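You operate a simulated robot arm through the tools that you are given. There is no shell and no other tool.

You run a simulated two-armed robot. Do the job below in one go: nothing can be reset, and whatever is moved stays where it is left.

Task
Hold the green handheld radio on the top of the field kit stand steady with one hand and press the power button of the green handheld radio to switch it on with the other.

It is judged by the outcome, as a careful person would: the job done as asked, and still so three seconds after it is handed in. It fails if anything else is knocked over, pushed out of place, dropped, spilled or broken.

Robot
Two 7-joint arms with two-finger parallel grippers on one trunk, on a base that moves. Base frame: it is fixed to the floor where the robot stands at the start and does not move with it; the origin is under the middle of the robot, x ahead of it, y to its left, z up; the surface under the hand at the start is at about z = 860. Units: mm, degrees, N and s.
The left shoulder is at the start at [73, 182, 1086], the right one opposite. With the tool pointing down near the work surface each hand reaches from about 300 to 760 mm from the robot's upright axis, wherever it stands, measured 20 degrees to its own side. Places, roughly: power button of the green handheld radio [500, 100, 900]. Payload 3.91 kg a hand.
The tool frame of a hand sits at the grasp point between the pads (the TCP): z along the fingers, y along the line on which they close. The tips reach 30 mm beyond it. The gripper opens to 110 mm. The fingers are 20 mm wide and 10 mm thick; the gripper's body (48 by 112 mm) begins 55 mm behind the TCP.
Orientation is that of the tool frame in the base frame, as a unit quaternion [w, x, y, z]. With the fingers straight down and closing along the base's y, the tool's x points along the base's -x, its y along +y and its z along -z.

Tools
- The arms move only by the tool apply_moves. It takes "left_deltas", "right_deltas" or both (then of equal length, played together; a hand with none holds still); each is text: rows parted by semicolons, each of 6 numbers parted by spaces: the shift along the tool's x, y, z in mm, then the turn, a rotation vector about the tool's x, y, z in degrees. In form: tx ty tz ax ay az; .... A call has 1 to 20 rows; each row shifts and turns the commanded pose from where the row before left it, along the tool's axes as they then stand. "left_fingers" and "right_fingers" are, for a hand that has rows, the opening, from 0 (shut) to 1 (fully open), set as the call begins (left out, the last holds). Each row takes 0.2 s and may step no farther than 50 mm and 8.6 degrees from the row before; otherwise, or with a gripper value out of range, the whole call is refused. A pose out of reach is approached as far as the arm can. The call stops where the force on the tool passes 40 N (or 10 N more than at its start, if that is more) or the arm is blocked; 0.2 s more then pass. The fingers move at their own pace (about 72 mm/s each) and stop on an object; they squeeze with about 27 N. The grip force told is the motor's: it shows also when the fingers shut on nothing. Time passes only in rows, and 0.2 s behind the last, so rows that do not move let the fingers close. The reply holds the time, the measured pose of the TCP, the force on the tool along the base axes, the opening and the grip force, in the units named above and with some noise, with the torque about the TCP (base axes, N m) and any sound that the robot's microphone picked up.
- Cameras (640 x 400 px; columns grow to the right, rows downward): "scene" is now at [215.9, 29.1, 1276.6]; the picture's right is [0.36, -0.93, 0.00], its down [-0.55, -0.21, -0.81] and it looks along [0.75, 0.29, -0.59] (base axes); focal length 244 px, centre (320, 200). "left" rides on the left gripper at [72, -17, -103] in its tool frame; the picture's right is [0.23, 0.97, 0.00], its down [-0.76, 0.18, -0.62] and it looks along [-0.61, 0.14, 0.78] (tool axes); focal length 222 px, centre (320, 200). "right" rides on the right gripper at [72, 17, -103] in its tool frame; the picture's right is [-0.23, 0.97, 0.00], its down [-0.76, -0.18, -0.62] and it looks along [-0.61, -0.14, 0.78] (tool axes); focal length 222 px, centre (320, 200). There is no depth. A picture from a camera that has moved, and an enlarged one, comes with that camera's place and axes in the base frame and with its lens. The place of the scene camera against the robot may be out by one fixed shift of up to 12 mm in any direction.
- camera(camera): a new picture of that camera. It takes no simulated time.
- lift_body(by): moves the trunk up (or, below 0, down) by that many mm; the arms and the scene camera ride with it, the base frame stays. It gives what a move gives, with no picture.
- steer(legs): drives the robot by 1 to 6 legs, each [ahead, left, turn to the left] in mm, mm and degrees, along the robot's own axes; the way and the turn of a leg run together, so that a leg with both is an arc; at most 1500 mm and 180 degrees a leg. The arms and the cameras ride along, it lands a little off, and it stops where it bumps. It gives what a move gives.
- turn_head(pan, tilt): turns the head with the scene camera to pan (to the left, within 80 degrees either way) and tilt (down, from -29 to 69), counted from straight ahead of the robot (the tilt from the chest, where the trunk bows). It gives what a move gives.
- enlarge(camera, box): a new picture of the part [left, top, right, bottom] of that camera's present view, enlarged. It takes no simulated time.
- finish_job(): hands the job in; it is judged then, once.

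Places have to be worked out from the pictures, the camera data and where the tool is seen. Open the grippers and draw the arms clear of the work before you hand the job in, unless the task says otherwise.

The tools are called after ">>>" as name(argument=value, ...) on one line, values as JSON. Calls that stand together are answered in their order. apply_moves: Moves the arms, as the interface text tells. Its arguments: {"type":"object","properties":{"left_deltas":{"type":"string"},"left_fingers":{"type":"number"},"right_deltas":{"type":"string"},"right_fingers":{"type":"number"}},"required":[]} The other tools are called the same way: lift_body (by) moves the trunk up or down; steer (legs) drives the base; turn_head (pan, tilt) turns the head that bears the scene camera; camera (camera) takes a picture; enlarge (camera, box) takes an enlarged picture of a part of a camera's view; finish_job () hands the job in.

At the start:

```text
clock: 0.0
left_tcp_pos: [498.7, 371.8, 1125.3]
left_tool_rot: [-0.001, 0.001, 1.0, 0.0]
left_force: [0.2, 0.8, -0.5]
left_ft_torque: [0.0, -0.04, -0.01]
left_width: 110.1
left_grip_force: 0.1
right_tcp_pos: [497.5, -24.3, 1075.3]
right_tool_rot: [0.001, 0.0, 1.0, 0.0]
right_force: [-0.2, 0.3, 0.1]
right_ft_torque: [0.02, 0.03, 0.0]
right_width: 110.1
right_grip_force: 0.1
trunk travel left (down, up): [-350.0, 164.0]
robot x, y, heading: [-0.6, -2.1, 0.0]
head pan, tilt (commanded): [21.4, 36.1]
```

scene: 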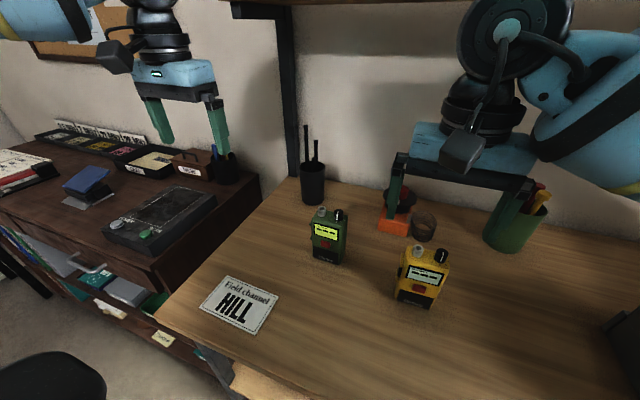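
right: 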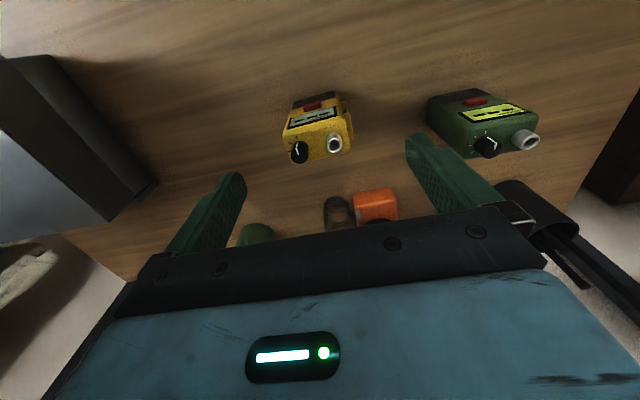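
left: 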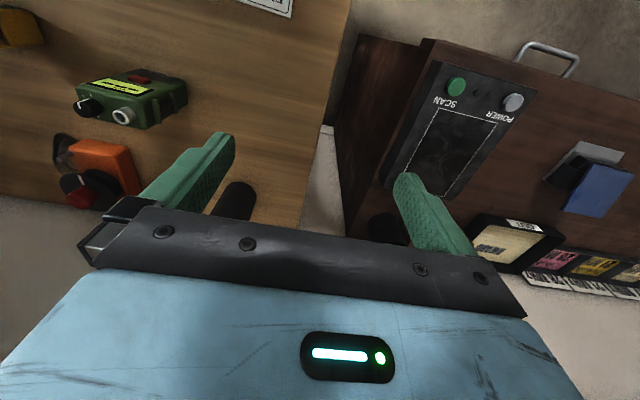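

I'll look at the green radio up close from the scene camera and from both hands' cameras before moving anything.

>>> enlarge(camera="scene", box=[280, 180, 380, 280])

>>> enlarge(camera="left", box=[40, 50, 240, 175])

>>> enlarge(camera="right", box=[400, 70, 560, 170])

```text
4.00 times, centred on (330, 230) of scene
camera zoom: at [215.9, 29.1, 1276.6], right [0.36, -0.93, 0.0], down [-0.55, -0.21, -0.81], along [0.75, 0.29, -0.59], focal length 977 px, centre (280, 80)
```

zoom: 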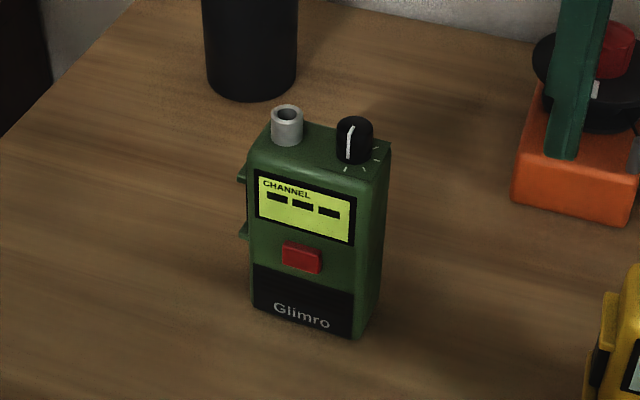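

```text
3.20 times, centred on (140, 112) of left
camera zoom: at [426.0, 354.5, 1228.4], right [-0.23, 0.97, 0.0], down [0.76, 0.18, 0.62], along [0.61, 0.14, -0.78], focal length 711 px, centre (896, 480)
```

zoom: 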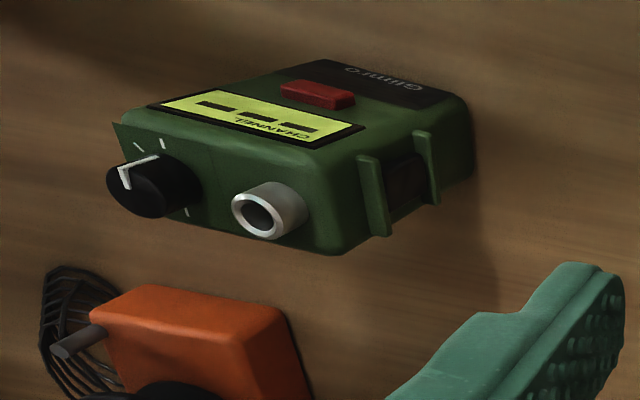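

```text
4.00 times, centred on (480, 120) of right
camera zoom: at [424.9, -7.8, 1178.6], right [0.23, 0.97, 0.0], down [0.76, -0.18, 0.62], along [0.61, -0.14, -0.78], focal length 888 px, centre (-320, 520)
```

zoom: 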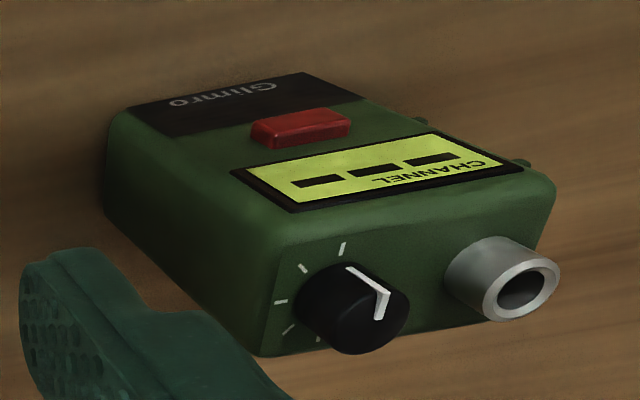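

Triangulating with the two hand cameras puts the red power button at about [533, 145, 916] on the face towards the robot. The body spans y of about 117–177 and x of about 536–575, its top is near z 960, and the knob and stub reach about 984. The right hand will hold from above while the left presses, so I move the right hand over the radio at its present safe height.

>>> apply_moves(right_deltas="0 34 0 0 0 0; -10 34 0 0 0 0; -15 34 0 0 0 0; -15 34 0 0 0 1; -15 34 0 0 0 1.5; 0 0 0 0 0 0", right_fingers=1)

```text
clock: 1.2
left_tcp_pos: [499.1, 369.3, 1126.8]
left_tool_rot: [0.0, 0.0, 1.0, 0.0]
left_force: [0.0, -0.3, 0.1]
left_ft_torque: [-0.01, 0.0, 0.03]
left_width: 110.3
left_grip_force: 0.2
right_tcp_pos: [613.8, 26.9, 1081.7]
right_tool_rot: [-0.014, 0.115, 0.993, 0.029]
right_force: [-1.1, -0.2, 0.2]
right_ft_torque: [-0.02, -0.03, 0.0]
right_width: 110.0
right_grip_force: 0.0
right hand out of reach, approached as far as the arm can: row 5
trunk travel left (down, up): [-350.0, 164.0]
robot x, y, heading: [-1.4, 1.7, -0.0]
head pan, tilt (commanded): [21.4, 36.1]
stopped in row 6 (right hand): the arm was blocked; the commanded pose is now the measured one
```

The right hand ended at [614, 27, 1082] instead of [553, 146], with an out-of-reach and blocked report. I look before doing anything else.

>>> camera(camera="scene")

>>> camera(camera="right")

>>> camera(camera="left")

```text
taken
camera scene: at [215.6, 28.4, 1276.7], right [0.36, -0.93, 0.0], down [-0.55, -0.21, -0.81], along [0.75, 0.29, -0.59], focal length 244 px, centre (320, 200)
```

scene: 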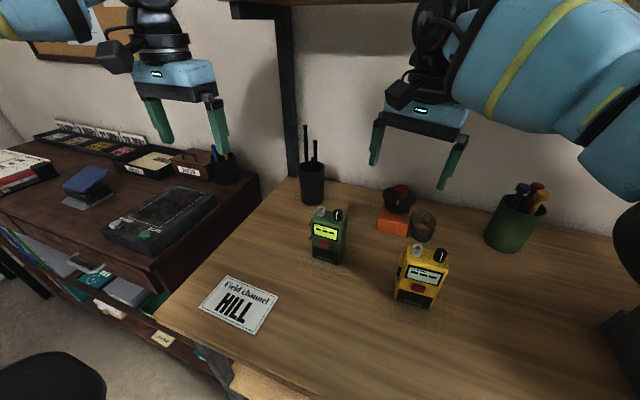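

```text
taken
camera right: at [548.9, 53.5, 1188.2], right [0.45, 0.89, 0.04], down [0.71, -0.38, 0.59], along [0.54, -0.23, -0.81], focal length 222 px, centre (320, 200)
```

right: 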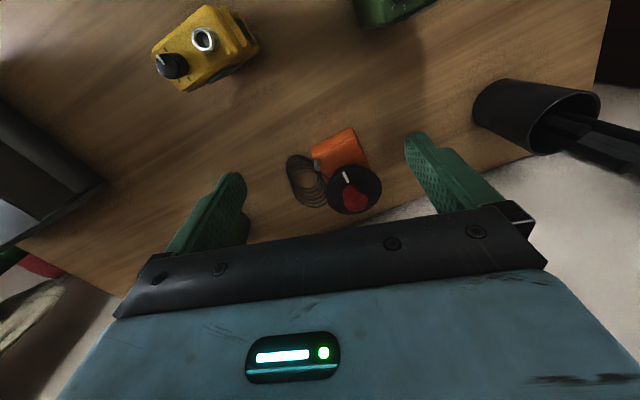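

```text
taken
camera left: at [426.1, 353.5, 1228.6], right [-0.23, 0.97, 0.0], down [0.76, 0.18, 0.62], along [0.61, 0.14, -0.78], focal length 222 px, centre (320, 200)
```

left: 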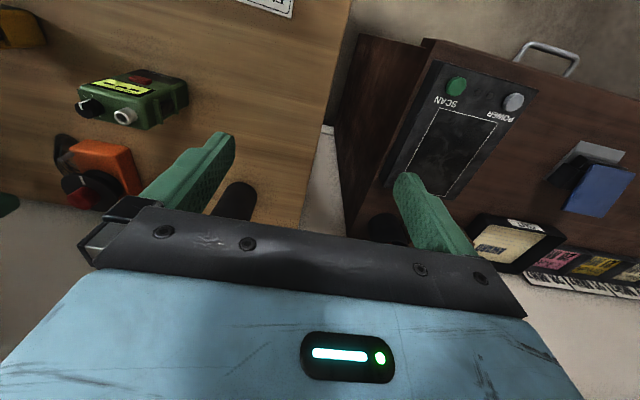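

The right arm can't comfortably reach that far across to the left, and nothing on the desk was touched. Turning the base left would bring the radio straight ahead, so I first look at the floor and the furniture around the base on the left.

>>> turn_head(pan=65, tilt=60)

>>> camera(camera="scene")

>>> turn_head(pan=10, tilt=69)

>>> camera(camera="scene")

```text
clock: 2.4
left_tcp_pos: [499.1, 371.3, 1126.0]
left_tool_rot: [0.001, 0.0, 1.0, 0.0]
left_force: [1.0, 0.2, -0.2]
left_ft_torque: [-0.02, 0.0, -0.01]
left_width: 109.5
left_grip_force: 0.0
right_tcp_pos: [614.7, 27.4, 1080.9]
right_tool_rot: [-0.015, 0.116, 0.993, 0.029]
right_force: [-0.5, -0.5, -0.6]
right_ft_torque: [0.01, 0.01, -0.01]
right_width: 110.1
right_grip_force: 0.1
trunk travel left (down, up): [-350.0, 164.0]
robot x, y, heading: [-3.0, -1.8, -0.2]
head pan, tilt (commanded): [65.0, 60.0]
```

```text
taken
camera scene: at [162.9, 57.5, 1244.0], right [0.91, -0.42, 0.0], down [-0.37, -0.78, -0.5], along [0.21, 0.45, -0.87], focal length 244 px, centre (320, 200)
```

scene: 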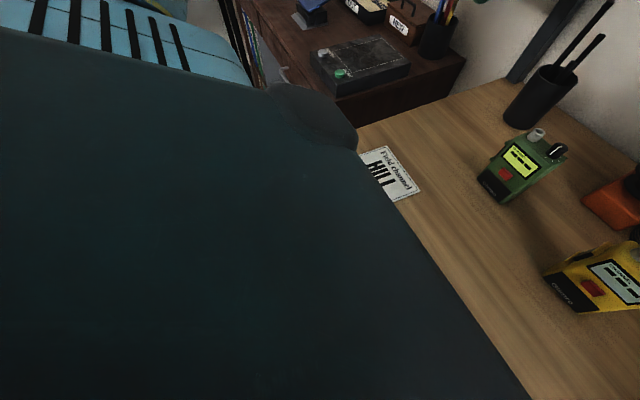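

```text
clock: 3.6
left_tcp_pos: [499.6, 371.8, 1125.8]
left_tool_rot: [0.0, 0.002, 1.0, 0.0]
left_force: [0.0, -0.6, -0.1]
left_ft_torque: [0.0, 0.01, 0.0]
left_width: 110.4
left_grip_force: 0.0
right_tcp_pos: [613.1, 27.4, 1082.3]
right_tool_rot: [-0.014, 0.115, 0.993, 0.028]
right_force: [0.0, 0.1, -0.1]
right_ft_torque: [-0.01, -0.04, -0.03]
right_width: 110.0
right_grip_force: 0.1
trunk travel left (down, up): [-350.0, 164.0]
robot x, y, heading: [3.4, 1.7, -0.2]
head pan, tilt (commanded): [10.0, 68.8]
```

```text
taken
camera scene: at [189.6, 6.8, 1234.6], right [0.17, -0.98, 0.0], down [-0.92, -0.16, -0.36], along [0.36, 0.06, -0.93], focal length 244 px, centre (320, 200)
```

scene: 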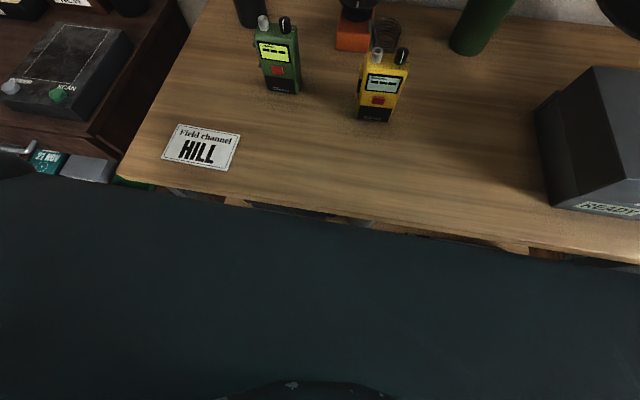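

The chest hides the floor, so driving the base is risky. The radio is well placed for the left arm to hold, with the right hand pressing from the right-front. First I take the right hand back and square it up over free space.

>>> apply_moves(right_deltas="27.5 -28.7 -2.6 0 0 0; 27.5 -28.7 -2.6 0 0 0; 27.5 -28.7 -2.6 0 0 0; 27.5 -28.7 -2.6 0 0 0; 0 0 0 1.5 -1 -6.7; 0 0 0 1.5 -1 -6.7; 0 0 0 0 0 0")

>>> turn_head(pan=15, tilt=45)

>>> camera(camera="scene")

```text
clock: 5.2
left_tcp_pos: [500.3, 370.3, 1125.2]
left_tool_rot: [0.0, 0.0, 1.0, 0.0]
left_force: [-0.6, 0.3, -0.1]
left_ft_torque: [-0.03, -0.03, -0.01]
left_width: 110.0
left_grip_force: 0.1
right_tcp_pos: [479.4, -57.3, 1088.7]
right_tool_rot: [0.005, -0.003, 1.0, 0.002]
right_force: [0.4, 0.7, -0.6]
right_ft_torque: [0.02, -0.03, -0.04]
right_width: 110.1
right_grip_force: 0.0
trunk travel left (down, up): [-350.0, 164.0]
robot x, y, heading: [1.4, 0.3, -0.0]
head pan, tilt (commanded): [10.0, 68.8]
```

```text
clock: 6.1
left_tcp_pos: [499.1, 370.7, 1125.8]
left_tool_rot: [0.0, 0.001, 1.0, 0.001]
left_force: [-0.4, -0.5, 0.3]
left_ft_torque: [-0.01, -0.01, -0.01]
left_width: 109.9
left_grip_force: 0.0
right_tcp_pos: [479.7, -57.9, 1090.1]
right_tool_rot: [0.004, -0.003, 1.0, 0.002]
right_force: [1.5, -0.3, -0.6]
right_ft_torque: [0.01, 0.0, 0.03]
right_width: 110.1
right_grip_force: 0.1
trunk travel left (down, up): [-350.0, 164.0]
robot x, y, heading: [-4.4, -2.8, -0.3]
head pan, tilt (commanded): [15.0, 45.0]
```

```text
taken
camera scene: at [213.1, 18.0, 1263.4], right [0.26, -0.97, 0.0], down [-0.68, -0.18, -0.71], along [0.68, 0.18, -0.71], focal length 244 px, centre (320, 200)
```

scene: 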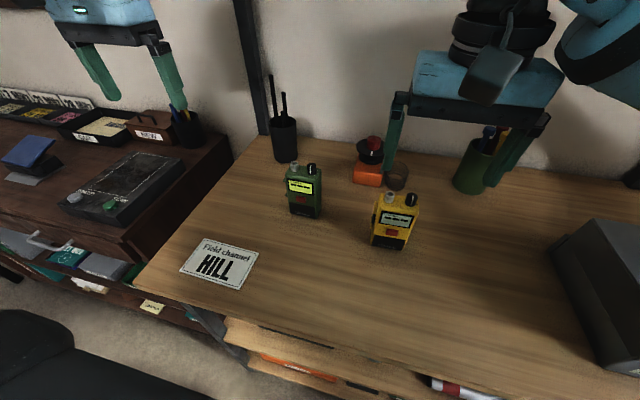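

The right hand is square again at [479, -58, 1089]. I now test in free air the tilted pressing posture for the right hand, fingers shut and pointing forward-down with some yaw from the right, before the radio is gripped.

>>> apply_moves(right_deltas="13 20 -3 0 0 0; 13 20 -3 0 0 -6; 13 20 -3 0 0 -6; 0 0 0 0 -8 -6; 0 0 0 0 -8 0; 0 0 0 0 -8 0; 0 0 0 0 -8 0; 0 0 0 0 -8 0; 0 0 0 0 -8 0; 0 0 0 0 -7 0; 0 0 0 0 0 0", right_fingers=0)

>>> camera(camera="scene")

>>> camera(camera="right")

```text
refused: row 4 steps farther than a row can; nothing moved
```

```text
taken
camera scene: at [213.1, 18.0, 1263.4], right [0.26, -0.97, 0.0], down [-0.68, -0.18, -0.71], along [0.68, 0.18, -0.71], focal length 244 px, centre (320, 200)
```

scene: 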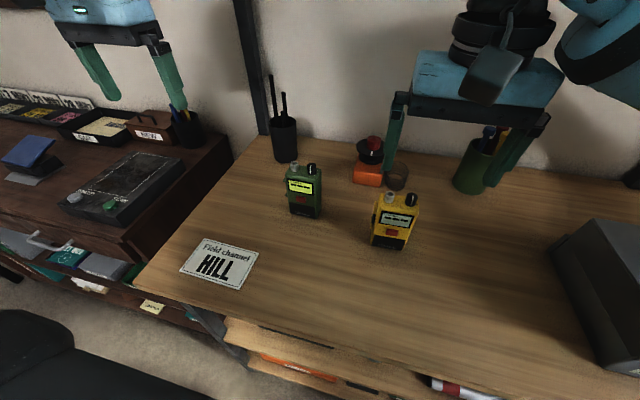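

```text
taken
camera right: at [406.3, -42.1, 1192.4], right [0.22, 0.98, 0.01], down [0.76, -0.18, 0.63], along [0.61, -0.14, -0.78], focal length 222 px, centre (320, 200)
```

right: 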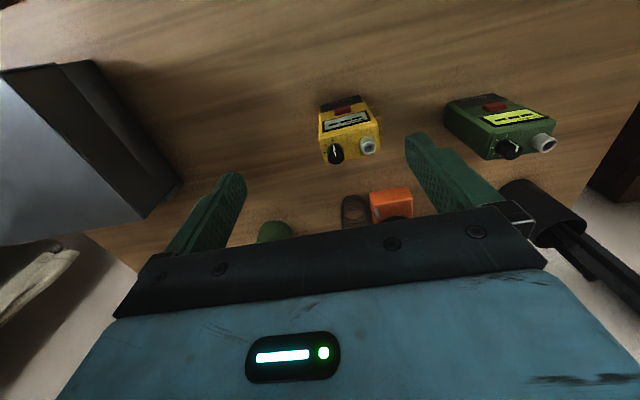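

The call was refused because row 4 combined two turns beyond the limit. I resend it with the turns split.

>>> apply_moves(right_deltas="13 20 -3 0 0 0; 13 20 -3 0 0 -6; 13 20 -3 0 0 -6; 0 0 0 0 0 -6; 0 0 0 0 -8 0; 0 0 0 0 -8 0; 0 0 0 0 -8 0; 0 0 0 0 -8 0; 0 0 0 0 -8 0; 0 0 0 0 -8 0; 0 0 0 0 -7 0; 0 0 0 0 0 0", right_fingers=0)

>>> camera(camera="scene")

>>> camera(camera="right")

```text
clock: 8.7
left_tcp_pos: [500.2, 370.1, 1125.4]
left_tool_rot: [-0.001, 0.0, 1.0, -0.001]
left_force: [-0.4, -0.1, -0.8]
left_ft_torque: [0.0, -0.01, 0.02]
left_width: 110.0
left_grip_force: 0.0
right_tcp_pos: [438.7, 0.3, 1098.8]
right_tool_rot: [0.459, -0.142, 0.874, 0.076]
right_force: [-0.8, 0.9, -0.9]
right_ft_torque: [-0.01, 0.02, 0.01]
right_width: 0.0
right_grip_force: 26.8
trunk travel left (down, up): [-350.0, 164.0]
robot x, y, heading: [1.7, -0.5, -0.1]
head pan, tilt (commanded): [15.0, 45.0]
```

```text
taken
camera scene: at [213.2, 18.1, 1263.4], right [0.26, -0.97, 0.0], down [-0.68, -0.18, -0.71], along [0.68, 0.18, -0.71], focal length 244 px, centre (320, 200)
```

scene: 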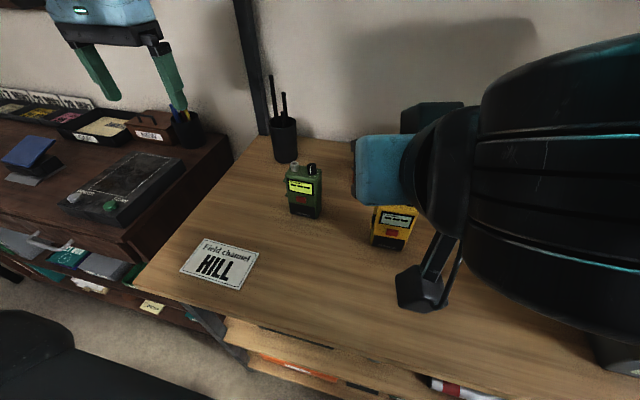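

```text
taken
camera right: at [312.9, -23.5, 1097.2], right [-0.18, 0.96, 0.19], down [-0.02, -0.2, 0.98], along [0.98, 0.18, 0.06], focal length 222 px, centre (320, 200)
```

right: 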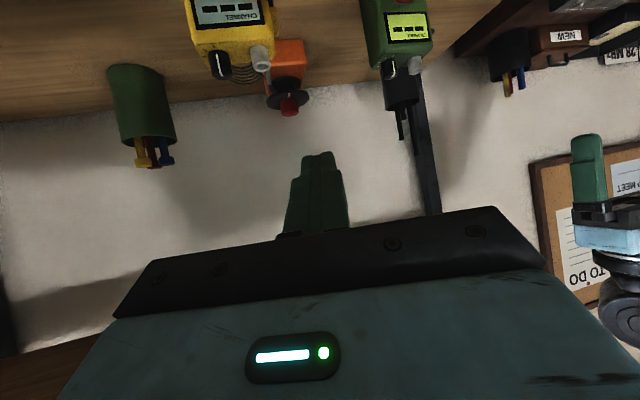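

The tilted posture works (fingers about 35° below horizontal, yawed 18°). Now I test sideways reach towards the radio while still high at z 1098.

>>> apply_moves(right_deltas="-10 28.4 14.6 0 0 0; -10 28.4 14.6 0 0 0; -10 28.4 14.6 0 0 0; -10 28.4 14.6 0 0 0; 0 0 0 0 0 0")

>>> camera(camera="scene")

>>> camera(camera="left")

```text
clock: 9.9
left_tcp_pos: [499.2, 368.5, 1125.6]
left_tool_rot: [0.0, 0.001, 1.0, 0.0]
left_force: [-0.2, -0.4, -0.6]
left_ft_torque: [0.01, 0.01, 0.0]
left_width: 109.8
left_grip_force: 0.3
right_tcp_pos: [469.7, 129.4, 1099.0]
right_tool_rot: [0.459, -0.14, 0.874, 0.074]
right_force: [0.2, 0.2, -0.3]
right_ft_torque: [0.02, 0.0, 0.0]
right_width: 0.0
right_grip_force: 27.3
trunk travel left (down, up): [-350.0, 164.0]
robot x, y, heading: [-0.9, 1.0, -0.1]
head pan, tilt (commanded): [15.0, 45.0]
```

```text
taken
camera scene: at [213.1, 17.4, 1263.4], right [0.26, -0.97, 0.0], down [-0.68, -0.18, -0.71], along [0.68, 0.18, -0.71], focal length 244 px, centre (320, 200)
```

scene: 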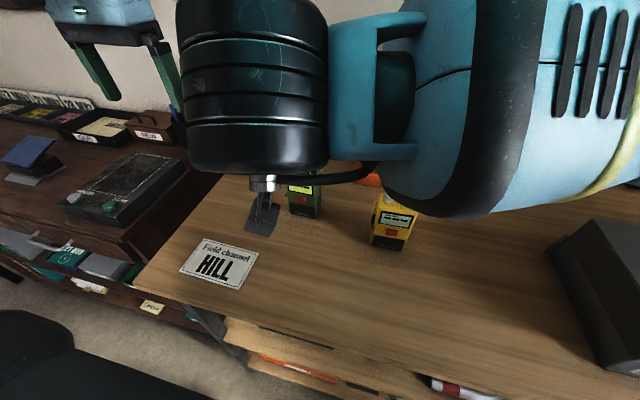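

```text
taken
camera left: at [426.5, 353.4, 1228.5], right [-0.23, 0.97, 0.0], down [0.76, 0.18, 0.62], along [0.61, 0.14, -0.78], focal length 222 px, centre (320, 200)
```

left: 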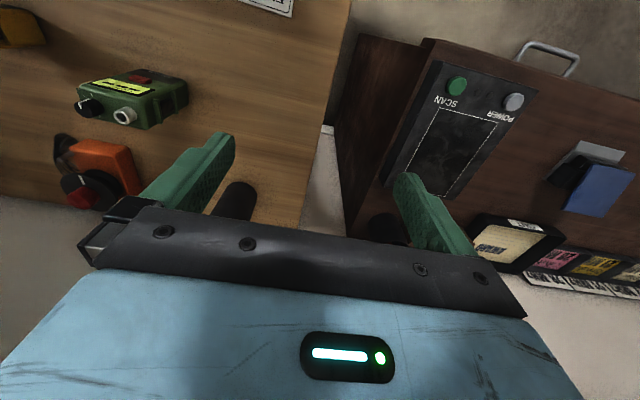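

The right arm reaches there, so pressing with it is feasible. I draw it back to x of about 430 and lower it to button height, well clear in front of the radio, so its camera can look straight at the radio's face.

>>> apply_moves(right_deltas="10 10.1 -14.5 0 0 0; 10 10.1 -14.5 0 0 0; 27.7 -0.1 19.1 0 0 0; 27.7 -0.1 19.1 0 0 0; 27.7 -0.1 19.1 0 0 0; 27.7 -0.1 19.1 0 0 0; 27.7 -0.1 19.1 0 0 0; 0 0 0 0 0 0")

>>> camera(camera="scene")

>>> camera(camera="right")

>>> camera(camera="left")

```text
clock: 11.7
left_tcp_pos: [498.1, 370.7, 1126.6]
left_tool_rot: [0.001, 0.001, 1.0, 0.0]
left_force: [0.7, 0.3, -0.5]
left_ft_torque: [0.01, -0.02, 0.0]
left_width: 109.9
left_grip_force: 0.0
right_tcp_pos: [430.0, 136.8, 930.7]
right_tool_rot: [0.46, -0.14, 0.874, 0.075]
right_force: [0.0, 0.9, -0.5]
right_ft_torque: [-0.03, -0.02, -0.02]
right_width: 0.0
right_grip_force: 26.9
trunk travel left (down, up): [-350.0, 164.0]
robot x, y, heading: [0.3, 3.2, -0.1]
head pan, tilt (commanded): [15.0, 45.0]
```

```text
taken
camera scene: at [213.0, 18.0, 1263.5], right [0.26, -0.97, 0.0], down [-0.68, -0.18, -0.71], along [0.68, 0.18, -0.71], focal length 244 px, centre (320, 200)
```

scene: 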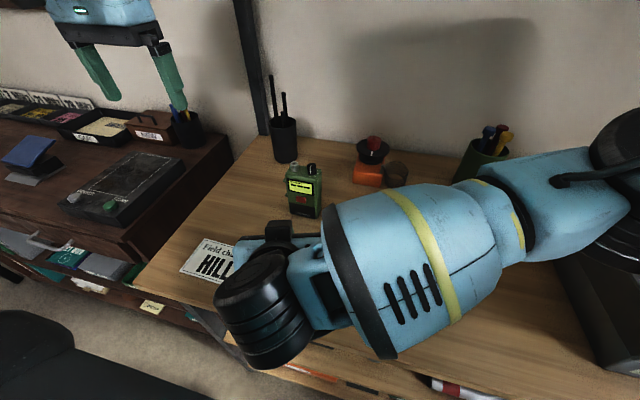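

```text
taken
camera right: at [304.6, 114.0, 929.1], right [-0.18, 0.96, 0.19], down [-0.02, -0.2, 0.98], along [0.98, 0.18, 0.06], focal length 222 px, centre (320, 200)
```

right: 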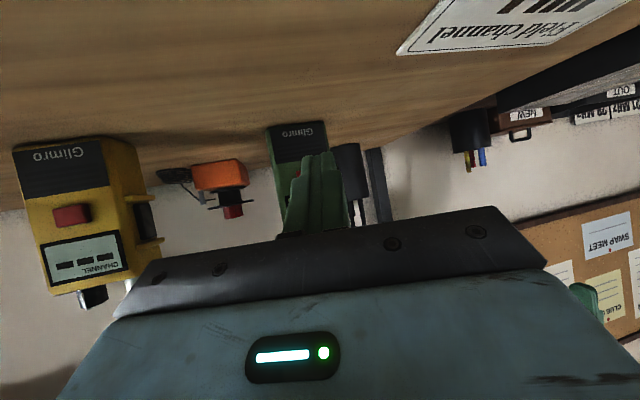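

```text
taken
camera left: at [426.4, 354.0, 1228.5], right [-0.23, 0.97, 0.0], down [0.76, 0.18, 0.62], along [0.61, 0.14, -0.78], focal length 222 px, centre (320, 200)
```

left: 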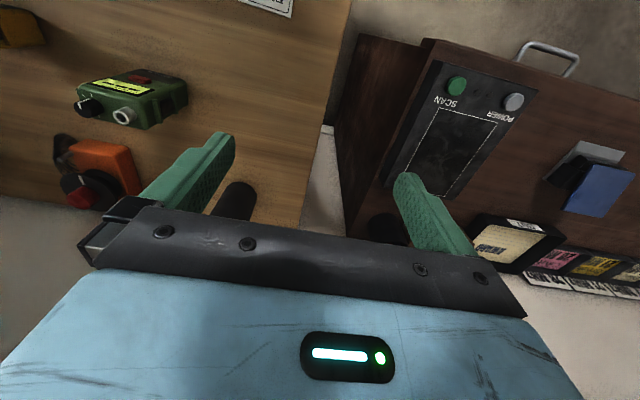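

The right hand reached the standoff at [430, 137, 931] with nothing touched, and the scene and left views show the radios undisturbed. Now I carry the left hand, fingers wide open, over the green radio at z of about 1100 and check alignment.

>>> apply_moves(left_deltas="-7 -28 3 0 0 0; -7 -28 3 0 0 0; -7 -28 3 0 0 0; -7 -28 3 0 0 0; -7 -28 3 0 0 0; -7 -28 3 0 0 0; -7 -28 3 0 0 1; -7 -28 3 0 0 1.5; 0 0 0 0 0 0", left_fingers=1)

>>> camera(camera="left")

>>> camera(camera="right")

>>> camera(camera="scene")

```text
clock: 13.7
left_tcp_pos: [530.6, 191.3, 1100.5]
left_tool_rot: [0.001, 0.022, 1.0, -0.001]
left_force: [-0.4, -0.7, -0.1]
left_ft_torque: [0.03, 0.01, -0.01]
left_width: 110.4
left_grip_force: 0.0
left hand out of reach, approached as far as the arm can: row 7, 8
right_tcp_pos: [430.6, 138.1, 931.7]
right_tool_rot: [0.459, -0.14, 0.874, 0.074]
right_force: [0.4, 0.3, 0.7]
right_ft_torque: [-0.04, 0.01, 0.0]
right_width: 0.2
right_grip_force: 27.0
trunk travel left (down, up): [-350.0, 164.0]
robot x, y, heading: [-0.0, 2.6, -0.3]
head pan, tilt (commanded): [15.0, 45.0]
```

```text
taken
camera left: at [458.2, 176.8, 1202.2], right [-0.18, 0.98, 0.0], down [0.77, 0.14, 0.62], along [0.61, 0.11, -0.78], focal length 222 px, centre (320, 200)
```

left: 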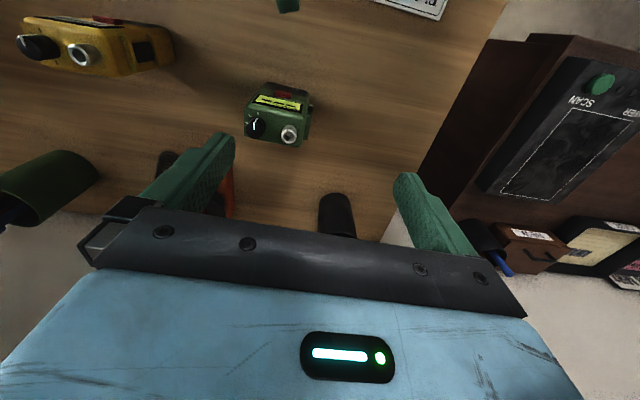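

```text
taken
camera right: at [304.8, 114.1, 929.3], right [-0.18, 0.96, 0.19], down [-0.02, -0.2, 0.98], along [0.98, 0.18, 0.06], focal length 222 px, centre (320, 200)
```

right: 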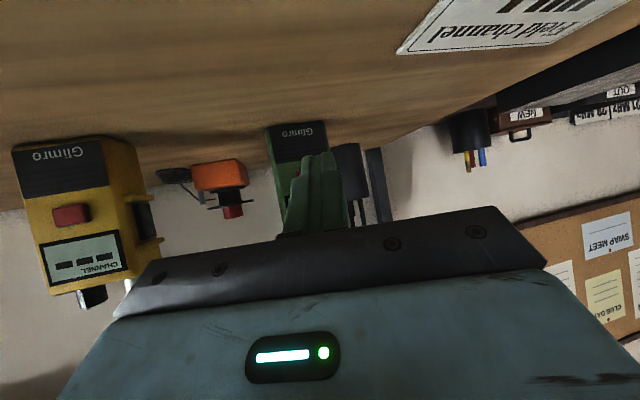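

```text
taken
camera scene: at [213.3, 18.1, 1263.4], right [0.26, -0.97, 0.0], down [-0.68, -0.18, -0.71], along [0.68, 0.18, -0.71], focal length 244 px, centre (320, 200)
```

scene: 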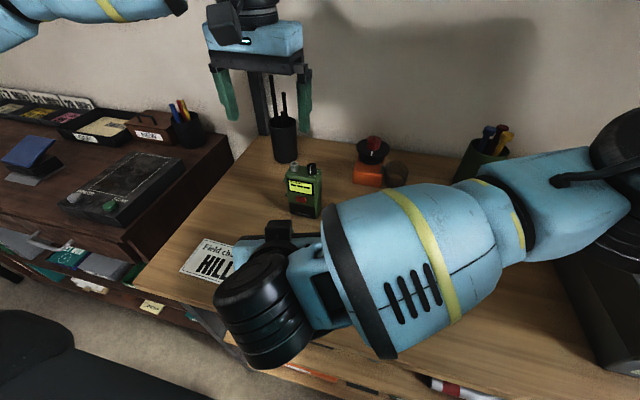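

The left hand stopped short at [531, 191, 1100], since a vertical tool that high is outside its reach; reach is better lower down. I descend part way with the tips still above the radio's stub (984) and see where it lands.

>>> apply_moves(left_deltas="0 0 15 0 0 0; 0 0 15 0 0 0; 0 0 15 0 0 0; 0 0 15 0 0 0; 0 0 0 0 0 0")

```text
clock: 14.9
left_tcp_pos: [531.4, 189.9, 1039.6]
left_tool_rot: [-0.001, 0.023, 1.0, 0.0]
left_force: [0.3, -0.6, -0.1]
left_ft_torque: [0.04, 0.02, 0.03]
left_width: 110.0
left_grip_force: 0.0
right_tcp_pos: [431.5, 137.8, 930.2]
right_tool_rot: [0.46, -0.14, 0.874, 0.074]
right_force: [-0.7, 0.0, 0.3]
right_ft_torque: [-0.01, 0.01, -0.01]
right_width: 0.1
right_grip_force: 27.2
trunk travel left (down, up): [-350.0, 164.0]
robot x, y, heading: [-1.8, -2.2, -0.1]
head pan, tilt (commanded): [15.0, 45.0]
```

It descended straight at [531, 190]. Now at z 1040 I try moving sideways to line up over the radio's middle at about [556, 147].

>>> apply_moves(left_deltas="-9 -14 0 0 0 0; -9 -14 0 0 0 0; -9 -14 0 0 0 0; 0 0 0 0 0 0")

>>> camera(camera="left")

```text
clock: 15.9
left_tcp_pos: [545.2, 174.3, 1039.6]
left_tool_rot: [0.001, 0.022, 1.0, 0.0]
left_force: [-0.1, -0.6, 0.9]
left_ft_torque: [-0.02, 0.03, -0.04]
left_width: 110.0
left_grip_force: 0.0
left hand out of reach, approached as far as the arm can: row 2, 3
right_tcp_pos: [431.2, 137.6, 931.3]
right_tool_rot: [0.459, -0.141, 0.874, 0.074]
right_force: [-0.2, -1.0, -0.1]
right_ft_torque: [0.01, -0.03, 0.04]
right_width: 0.0
right_grip_force: 27.2
trunk travel left (down, up): [-350.0, 164.0]
robot x, y, heading: [-2.4, -0.4, -0.1]
head pan, tilt (commanded): [15.0, 45.0]
```

```text
taken
camera left: at [471.2, 162.3, 1142.4], right [-0.18, 0.98, 0.0], down [0.77, 0.14, 0.62], along [0.61, 0.11, -0.78], focal length 222 px, centre (320, 200)
```

left: 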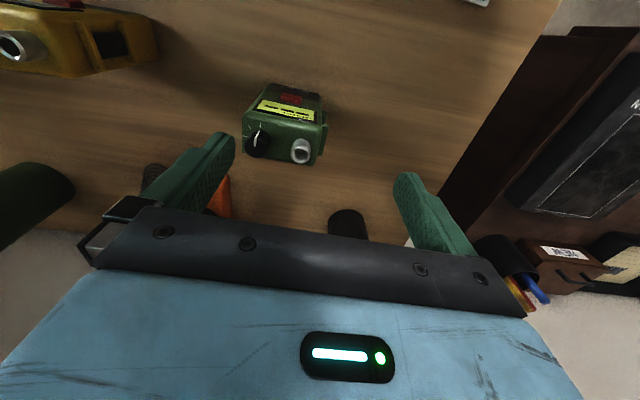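

The limit moves outward as the hand goes lower (it reached [545, 174] at z 1040). I go down a little more, tips still above the stub, and nudge sideways again.

>>> apply_moves(left_deltas="0 0 9 0 0 0; 0 0 8 0 0 0; -3 -6 0 0 0 0; -3 -6 0 0 0 0; 0 0 0 0 0 0")

>>> enlarge(camera="left", box=[160, 50, 420, 212])

```text
clock: 17.1
left_tcp_pos: [547.9, 172.9, 1023.0]
left_tool_rot: [0.0, 0.022, 1.0, 0.0]
left_force: [0.4, 0.0, 0.5]
left_ft_torque: [0.0, 0.01, -0.01]
left_width: 109.9
left_grip_force: 0.1
left hand out of reach, approached as far as the arm can: row 4
right_tcp_pos: [430.6, 137.8, 930.0]
right_tool_rot: [0.459, -0.14, 0.874, 0.074]
right_force: [0.9, 0.3, 0.1]
right_ft_torque: [-0.01, -0.01, -0.01]
right_width: 0.0
right_grip_force: 26.8
trunk travel left (down, up): [-350.0, 164.0]
robot x, y, heading: [1.7, -3.4, -0.2]
head pan, tilt (commanded): [15.0, 45.0]
```

```text
2.46 times, centred on (290, 131) of left
camera zoom: at [475.2, 159.0, 1125.4], right [-0.18, 0.98, 0.0], down [0.77, 0.14, 0.62], along [0.61, 0.12, -0.78], focal length 547 px, centre (394, 370)
```

zoom: 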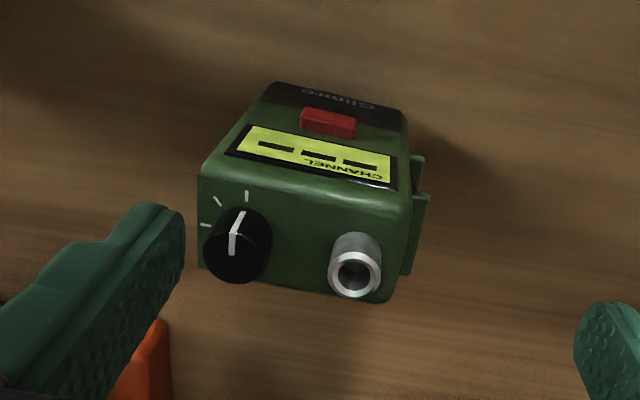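

The arm still stops at about y 173. I check whether a joint limit tied to hand yaw is the cause by yawing the left hand a few degrees above the radio and nudging sideways again, tips at 993, clear of everything.

>>> apply_moves(left_deltas="0 0 0 0 0 8; 0 -8 0 0 0 0; 0 -8 0 0 0 0; 0 -8 0 0 0 0; 0 0 0 0 0 0")

```text
clock: 18.3
left_tcp_pos: [548.4, 172.0, 1022.9]
left_tool_rot: [0.001, 0.092, 0.996, 0.0]
left_force: [0.7, 0.6, 0.0]
left_ft_torque: [0.02, 0.03, 0.01]
left_width: 110.0
left_grip_force: 0.1
left hand out of reach, approached as far as the arm can: row 2, 3, 4
right_tcp_pos: [430.3, 137.7, 930.4]
right_tool_rot: [0.459, -0.14, 0.874, 0.074]
right_force: [0.0, 0.4, -0.1]
right_ft_torque: [-0.03, -0.01, 0.0]
right_width: 0.0
right_grip_force: 27.4
trunk travel left (down, up): [-350.0, 164.0]
robot x, y, heading: [2.1, -0.1, 0.1]
head pan, tilt (commanded): [15.0, 45.0]
```

Yaw makes no difference, so the wrist's own position is limiting. I undo the yaw and test a slight forward tilt (8°) with the same sideways nudge.

>>> apply_moves(left_deltas="0 0 0 0 0 -8; 0 0 0 0 -8 0; 0 -8 0 0 0 0; 0 -8 0 0 0 0; 0 -8 0 0 0 0; 0 0 0 0 0 0")

```text
clock: 19.7
left_tcp_pos: [545.9, 150.2, 1023.2]
left_tool_rot: [0.07, 0.021, 0.997, -0.002]
left_force: [0.4, 0.2, -1.0]
left_ft_torque: [0.0, -0.01, 0.0]
left_width: 110.1
left_grip_force: 0.2
right_tcp_pos: [429.2, 138.2, 930.6]
right_tool_rot: [0.46, -0.14, 0.874, 0.074]
right_force: [-0.4, 0.0, 0.0]
right_ft_torque: [-0.02, 0.0, 0.0]
right_width: 0.0
right_grip_force: 27.0
trunk travel left (down, up): [-350.0, 164.0]
robot x, y, heading: [-0.2, -2.7, -0.2]
head pan, tilt (commanded): [15.0, 45.0]
```

A slight 8° forward tilt solves it: the hand is now at [546, 150, 1023] above the radio. I check the alignment of the open fingers around it.

>>> camera(camera="left")

>>> enlarge(camera="left", box=[160, 40, 480, 240])

>>> enlarge(camera="right", box=[200, 100, 440, 250])

>>> camera(camera="scene")

```text
taken
camera left: at [459.1, 137.0, 1114.3], right [-0.18, 0.98, -0.03], down [0.67, 0.15, 0.72], along [0.72, 0.11, -0.69], focal length 222 px, centre (320, 200)
```

left: 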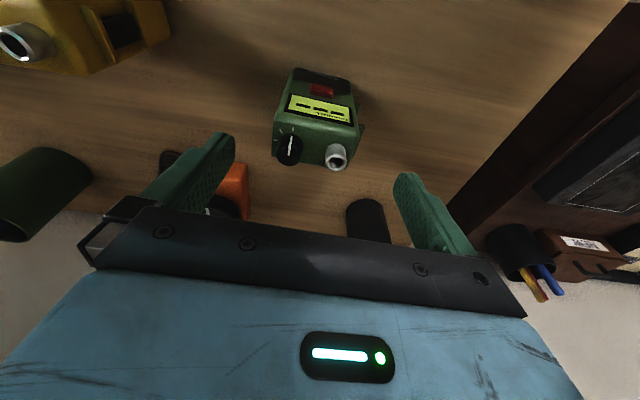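

```text
2.00 times, centred on (320, 140) of left
camera zoom: at [459.1, 137.0, 1114.3], right [-0.18, 0.98, -0.03], down [0.67, 0.15, 0.72], along [0.72, 0.11, -0.69], focal length 444 px, centre (320, 320)
```

zoom: 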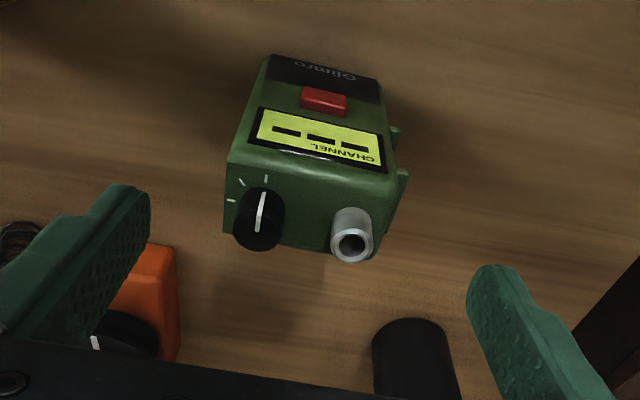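

```text
2.67 times, centred on (320, 175) of right
camera zoom: at [304.3, 114.0, 929.5], right [-0.18, 0.96, 0.19], down [-0.02, -0.2, 0.98], along [0.98, 0.18, 0.06], focal length 592 px, centre (320, 267)
```

zoom: 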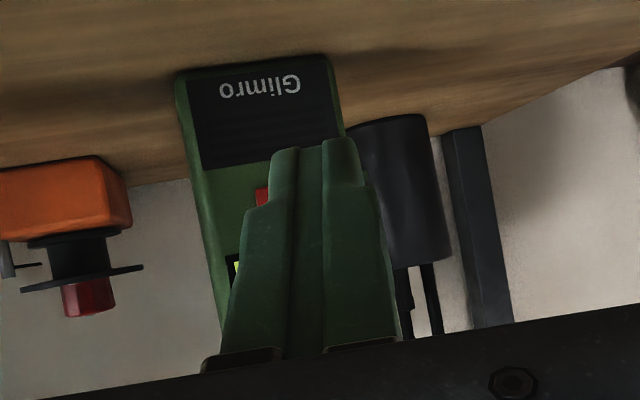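

```text
taken
camera scene: at [212.7, 17.9, 1263.5], right [0.26, -0.97, 0.0], down [-0.68, -0.18, -0.71], along [0.68, 0.18, -0.71], focal length 244 px, centre (320, 200)
```

scene: 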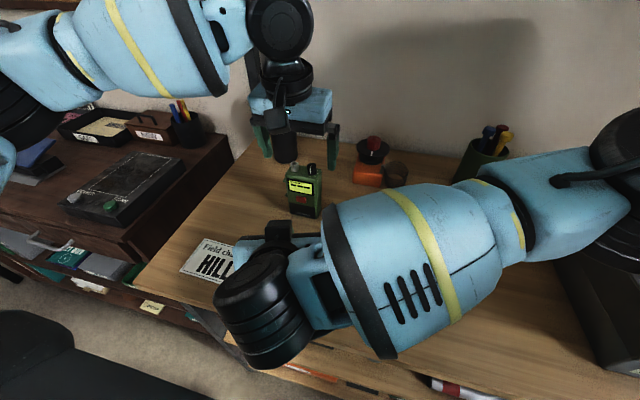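

The radio's top sits at x 541–577 and y 113–178, so its middle is near [558, 146], and the open fingers straddle it evenly. I start the descent beside it, centring as it goes.

>>> apply_moves(left_deltas="-1.4 -0.6 9.8 0 0 0; -1.4 -0.6 9.8 0 0 0; -1.4 -0.6 9.8 0 0 0; -1.4 -0.6 9.8 0 0 0; 0 0 0 0 0 0")

>>> camera(camera="left")

>>> camera(camera="scene")

```text
clock: 20.9
left_tcp_pos: [559.7, 152.2, 985.3]
left_tool_rot: [0.071, 0.022, 0.997, -0.001]
left_force: [0.1, 0.1, -0.3]
left_ft_torque: [0.01, 0.02, 0.01]
left_width: 109.9
left_grip_force: 0.1
left hand out of reach, approached as far as the arm can: row 1
right_tcp_pos: [430.6, 138.3, 931.7]
right_tool_rot: [0.459, -0.141, 0.874, 0.075]
right_force: [-0.3, 0.2, 0.3]
right_ft_torque: [-0.01, 0.01, -0.04]
right_width: 0.2
right_grip_force: 26.8
trunk travel left (down, up): [-350.0, 164.0]
robot x, y, heading: [-0.4, -2.0, -0.2]
head pan, tilt (commanded): [15.0, 45.0]
```

```text
taken
camera left: at [472.5, 139.9, 1077.0], right [-0.18, 0.98, -0.03], down [0.67, 0.15, 0.72], along [0.72, 0.11, -0.69], focal length 222 px, centre (320, 200)
```

left: 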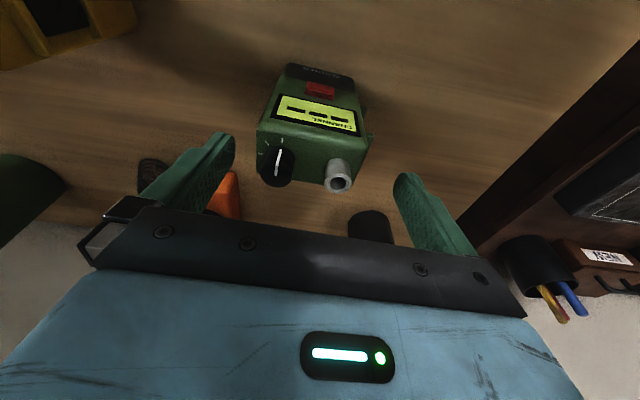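

```text
taken
camera scene: at [212.9, 17.9, 1263.5], right [0.26, -0.97, 0.0], down [-0.68, -0.18, -0.71], along [0.68, 0.18, -0.71], focal length 244 px, centre (320, 200)
```

scene: 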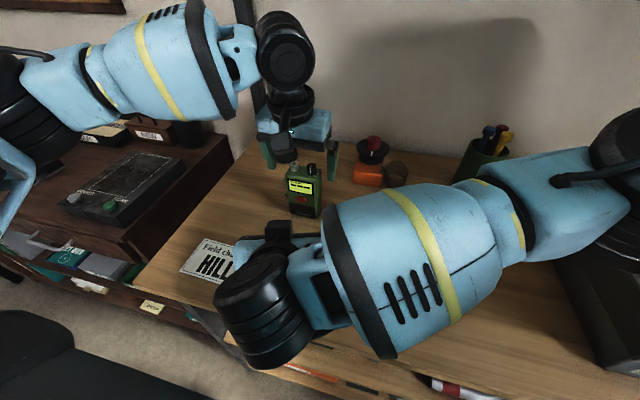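

The fingers are straddling the radio at z 985 with even gaps. I continue down to about z 942, centring y on 147, which keeps the palm about 10 mm above the stub and knob.

>>> apply_moves(left_deltas="1.95 -1.3 10.6 0 0 0; 1.95 -1.3 10.6 0 0 0; 1.95 -1.3 10.6 0 0 0; 1.95 -1.3 10.6 0 0 0; 0 0 0 0 0 0")

>>> camera(camera="left")

>>> enlarge(camera="scene", box=[240, 90, 400, 240])

>>> enlarge(camera="right", box=[200, 100, 440, 250])

```text
clock: 22.1
left_tcp_pos: [557.9, 147.8, 942.4]
left_tool_rot: [0.07, 0.02, 0.997, -0.002]
left_force: [0.3, -0.1, -0.3]
left_ft_torque: [0.03, -0.01, -0.02]
left_width: 110.2
left_grip_force: 0.1
right_tcp_pos: [430.1, 137.6, 931.9]
right_tool_rot: [0.459, -0.141, 0.874, 0.075]
right_force: [0.4, 0.7, -0.6]
right_ft_torque: [0.0, -0.01, 0.01]
right_width: 0.1
right_grip_force: 27.1
trunk travel left (down, up): [-350.0, 164.0]
robot x, y, heading: [-1.9, 1.6, 0.1]
head pan, tilt (commanded): [15.0, 45.0]
```

```text
taken
camera left: at [471.3, 135.0, 1033.5], right [-0.18, 0.98, -0.03], down [0.67, 0.15, 0.72], along [0.72, 0.11, -0.69], focal length 222 px, centre (320, 200)
```

left: 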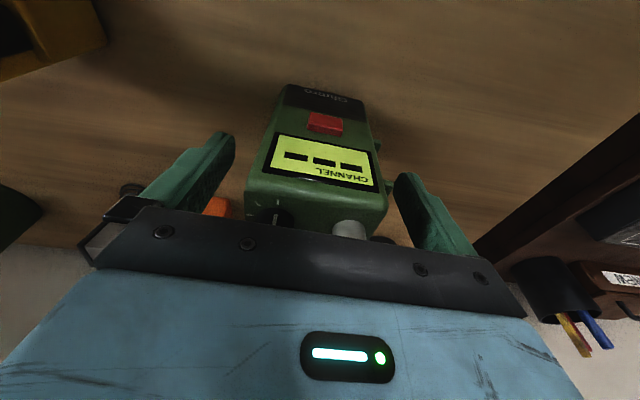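

```text
2.67 times, centred on (320, 165) of scene
camera zoom: at [213.0, 18.0, 1263.5], right [0.26, -0.97, 0.0], down [-0.68, -0.18, -0.71], along [0.68, 0.18, -0.71], focal length 652 px, centre (320, 293)
```

zoom: 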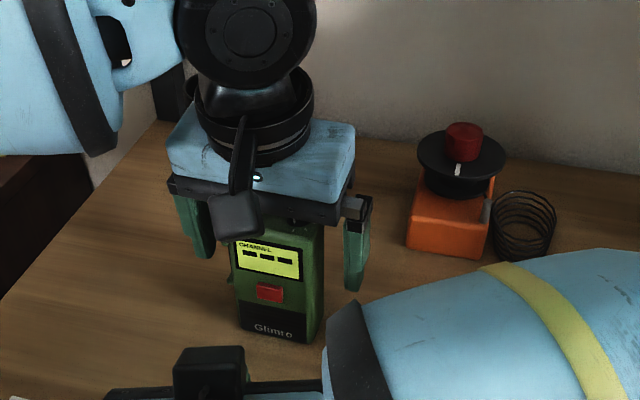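

```text
2.67 times, centred on (320, 175) of right
camera zoom: at [304.5, 114.0, 929.4], right [-0.18, 0.96, 0.19], down [-0.02, -0.2, 0.98], along [0.98, 0.18, 0.06], focal length 592 px, centre (320, 267)
```

zoom: 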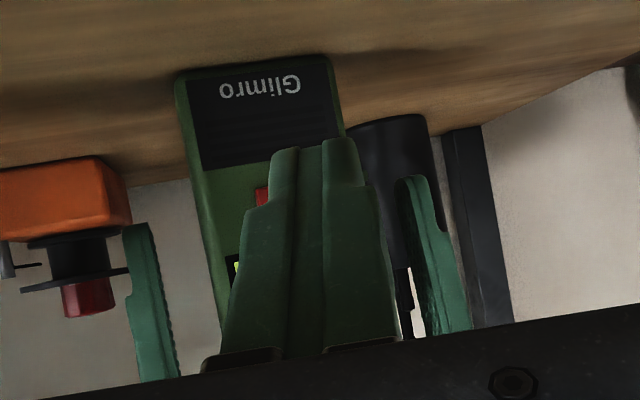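

The fingers straddle the radio at [558, 148, 942] and all is clear. I now try to bring the hand upright again, undoing the 8° tilt, to lift its camera away from where the pressing hand will work.

>>> apply_moves(left_deltas="0 0 0 0 4 0; 0 0 0 0 4 0; 0 0 0 0 0 0")

```text
clock: 22.9
left_tcp_pos: [560.8, 178.1, 943.4]
left_tool_rot: [0.0, 0.022, 1.0, -0.001]
left_force: [-0.9, 0.6, 0.2]
left_ft_torque: [-0.01, 0.02, -0.03]
left_width: 109.7
left_grip_force: 0.1
left hand out of reach, approached as far as the arm can: row 1
right_tcp_pos: [430.1, 139.0, 931.3]
right_tool_rot: [0.459, -0.14, 0.874, 0.074]
right_force: [0.2, -0.2, 0.1]
right_ft_torque: [-0.01, 0.01, 0.0]
right_width: 0.2
right_grip_force: 27.0
trunk travel left (down, up): [-350.0, 164.0]
robot x, y, heading: [-0.4, -1.5, -0.1]
head pan, tilt (commanded): [15.0, 45.0]
```

Untilting made the hand slide to y 178, where the near finger may have nudged the radio. I check before correcting.

>>> camera(camera="left")

>>> enlarge(camera="scene", box=[240, 90, 400, 240])

>>> enlarge(camera="right", box=[200, 100, 440, 250])

```text
taken
camera left: at [487.6, 164.5, 1046.6], right [-0.18, 0.98, 0.0], down [0.77, 0.14, 0.62], along [0.61, 0.11, -0.78], focal length 222 px, centre (320, 200)
```

left: 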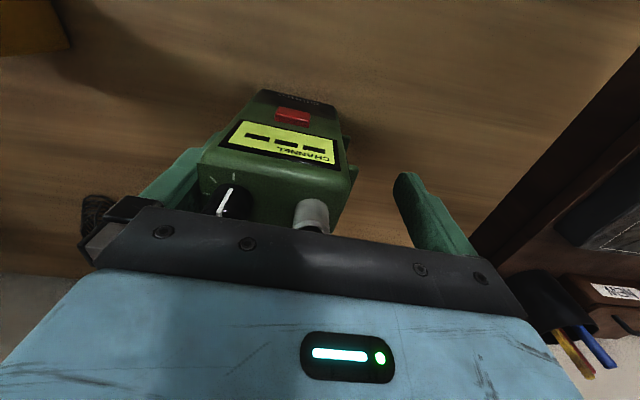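

```text
2.67 times, centred on (320, 165) of scene
camera zoom: at [213.0, 18.4, 1263.4], right [0.26, -0.97, 0.0], down [-0.68, -0.18, -0.71], along [0.68, 0.18, -0.71], focal length 652 px, centre (320, 293)
```

zoom: 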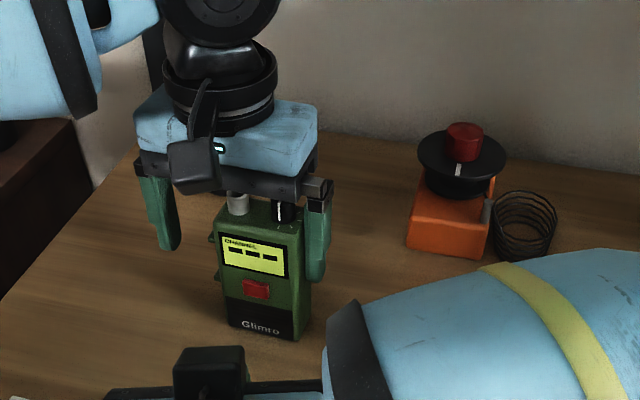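

```text
2.67 times, centred on (320, 175) of right
camera zoom: at [304.6, 114.4, 929.4], right [-0.18, 0.96, 0.19], down [-0.02, -0.2, 0.98], along [0.98, 0.18, 0.06], focal length 592 px, centre (320, 267)
```

zoom: 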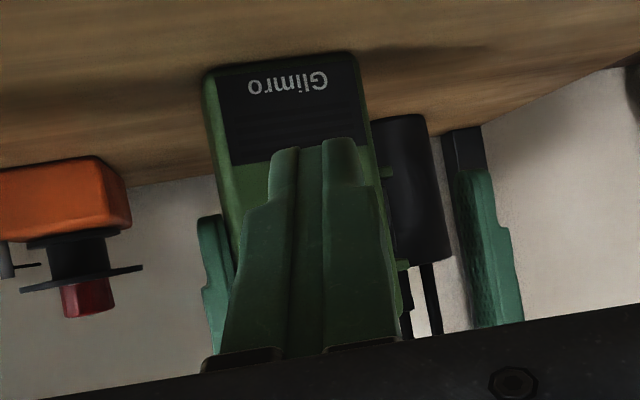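

The finger slid the radio about 10 mm to the left; it is still upright and square, with its button now near [533, 156, 916]. I restore the 8° tilt and then recentre the hand on the radio at y of about 156, slightly higher.

>>> apply_moves(left_deltas="0 0 0 0 -4 0; 0 0 0 0 -4 0; 0.3 -5.5 -1.3 0 0 0; 0.3 -5.5 -1.3 0 0 0; 0.3 -5.5 -1.3 0 0 0; 0.3 -5.5 -1.3 0 0 0; 0 0 0 0 0 0")

>>> camera(camera="left")

>>> enlarge(camera="scene", box=[240, 90, 400, 240])

>>> enlarge(camera="right", box=[200, 100, 440, 250])

```text
clock: 24.5
left_tcp_pos: [558.6, 156.0, 948.8]
left_tool_rot: [0.07, 0.022, 0.997, -0.001]
left_force: [0.2, 0.5, 0.2]
left_ft_torque: [0.0, 0.0, -0.01]
left_width: 109.7
left_grip_force: 0.0
right_tcp_pos: [429.8, 137.9, 931.3]
right_tool_rot: [0.46, -0.141, 0.874, 0.075]
right_force: [-0.6, 0.5, 0.1]
right_ft_torque: [0.0, 0.01, 0.0]
right_width: 0.0
right_grip_force: 26.9
trunk travel left (down, up): [-350.0, 164.0]
robot x, y, heading: [-3.6, 2.4, 0.1]
head pan, tilt (commanded): [15.0, 45.0]
```

```text
taken
camera left: at [470.8, 142.7, 1040.8], right [-0.18, 0.98, -0.03], down [0.67, 0.15, 0.72], along [0.72, 0.11, -0.69], focal length 222 px, centre (320, 200)
```

left: 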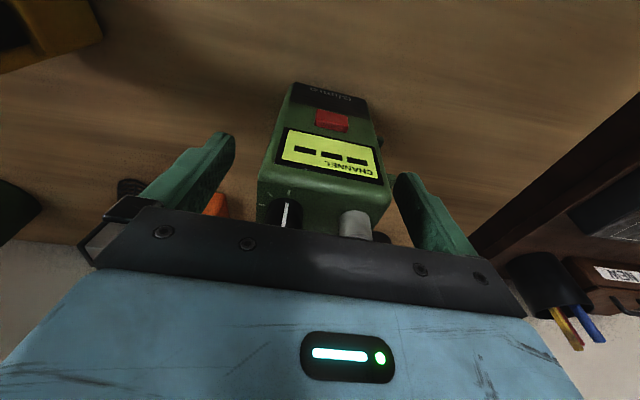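

```text
2.67 times, centred on (320, 165) of scene
camera zoom: at [213.1, 18.0, 1263.4], right [0.26, -0.97, 0.0], down [-0.68, -0.18, -0.71], along [0.68, 0.18, -0.71], focal length 652 px, centre (320, 293)
```

zoom: 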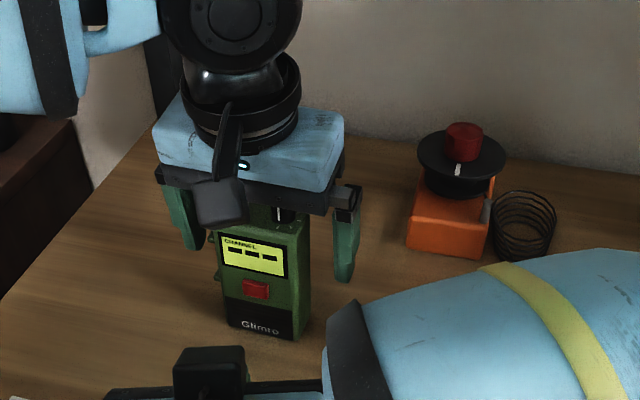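

```text
2.67 times, centred on (320, 175) of right
camera zoom: at [304.6, 114.1, 929.4], right [-0.18, 0.96, 0.19], down [-0.02, -0.2, 0.98], along [0.98, 0.18, 0.06], focal length 592 px, centre (320, 267)
```

zoom: 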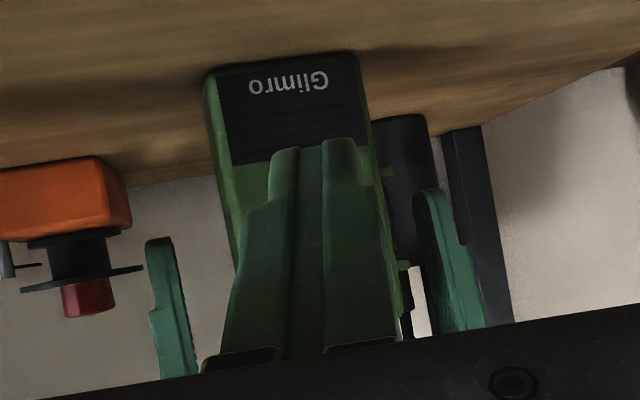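

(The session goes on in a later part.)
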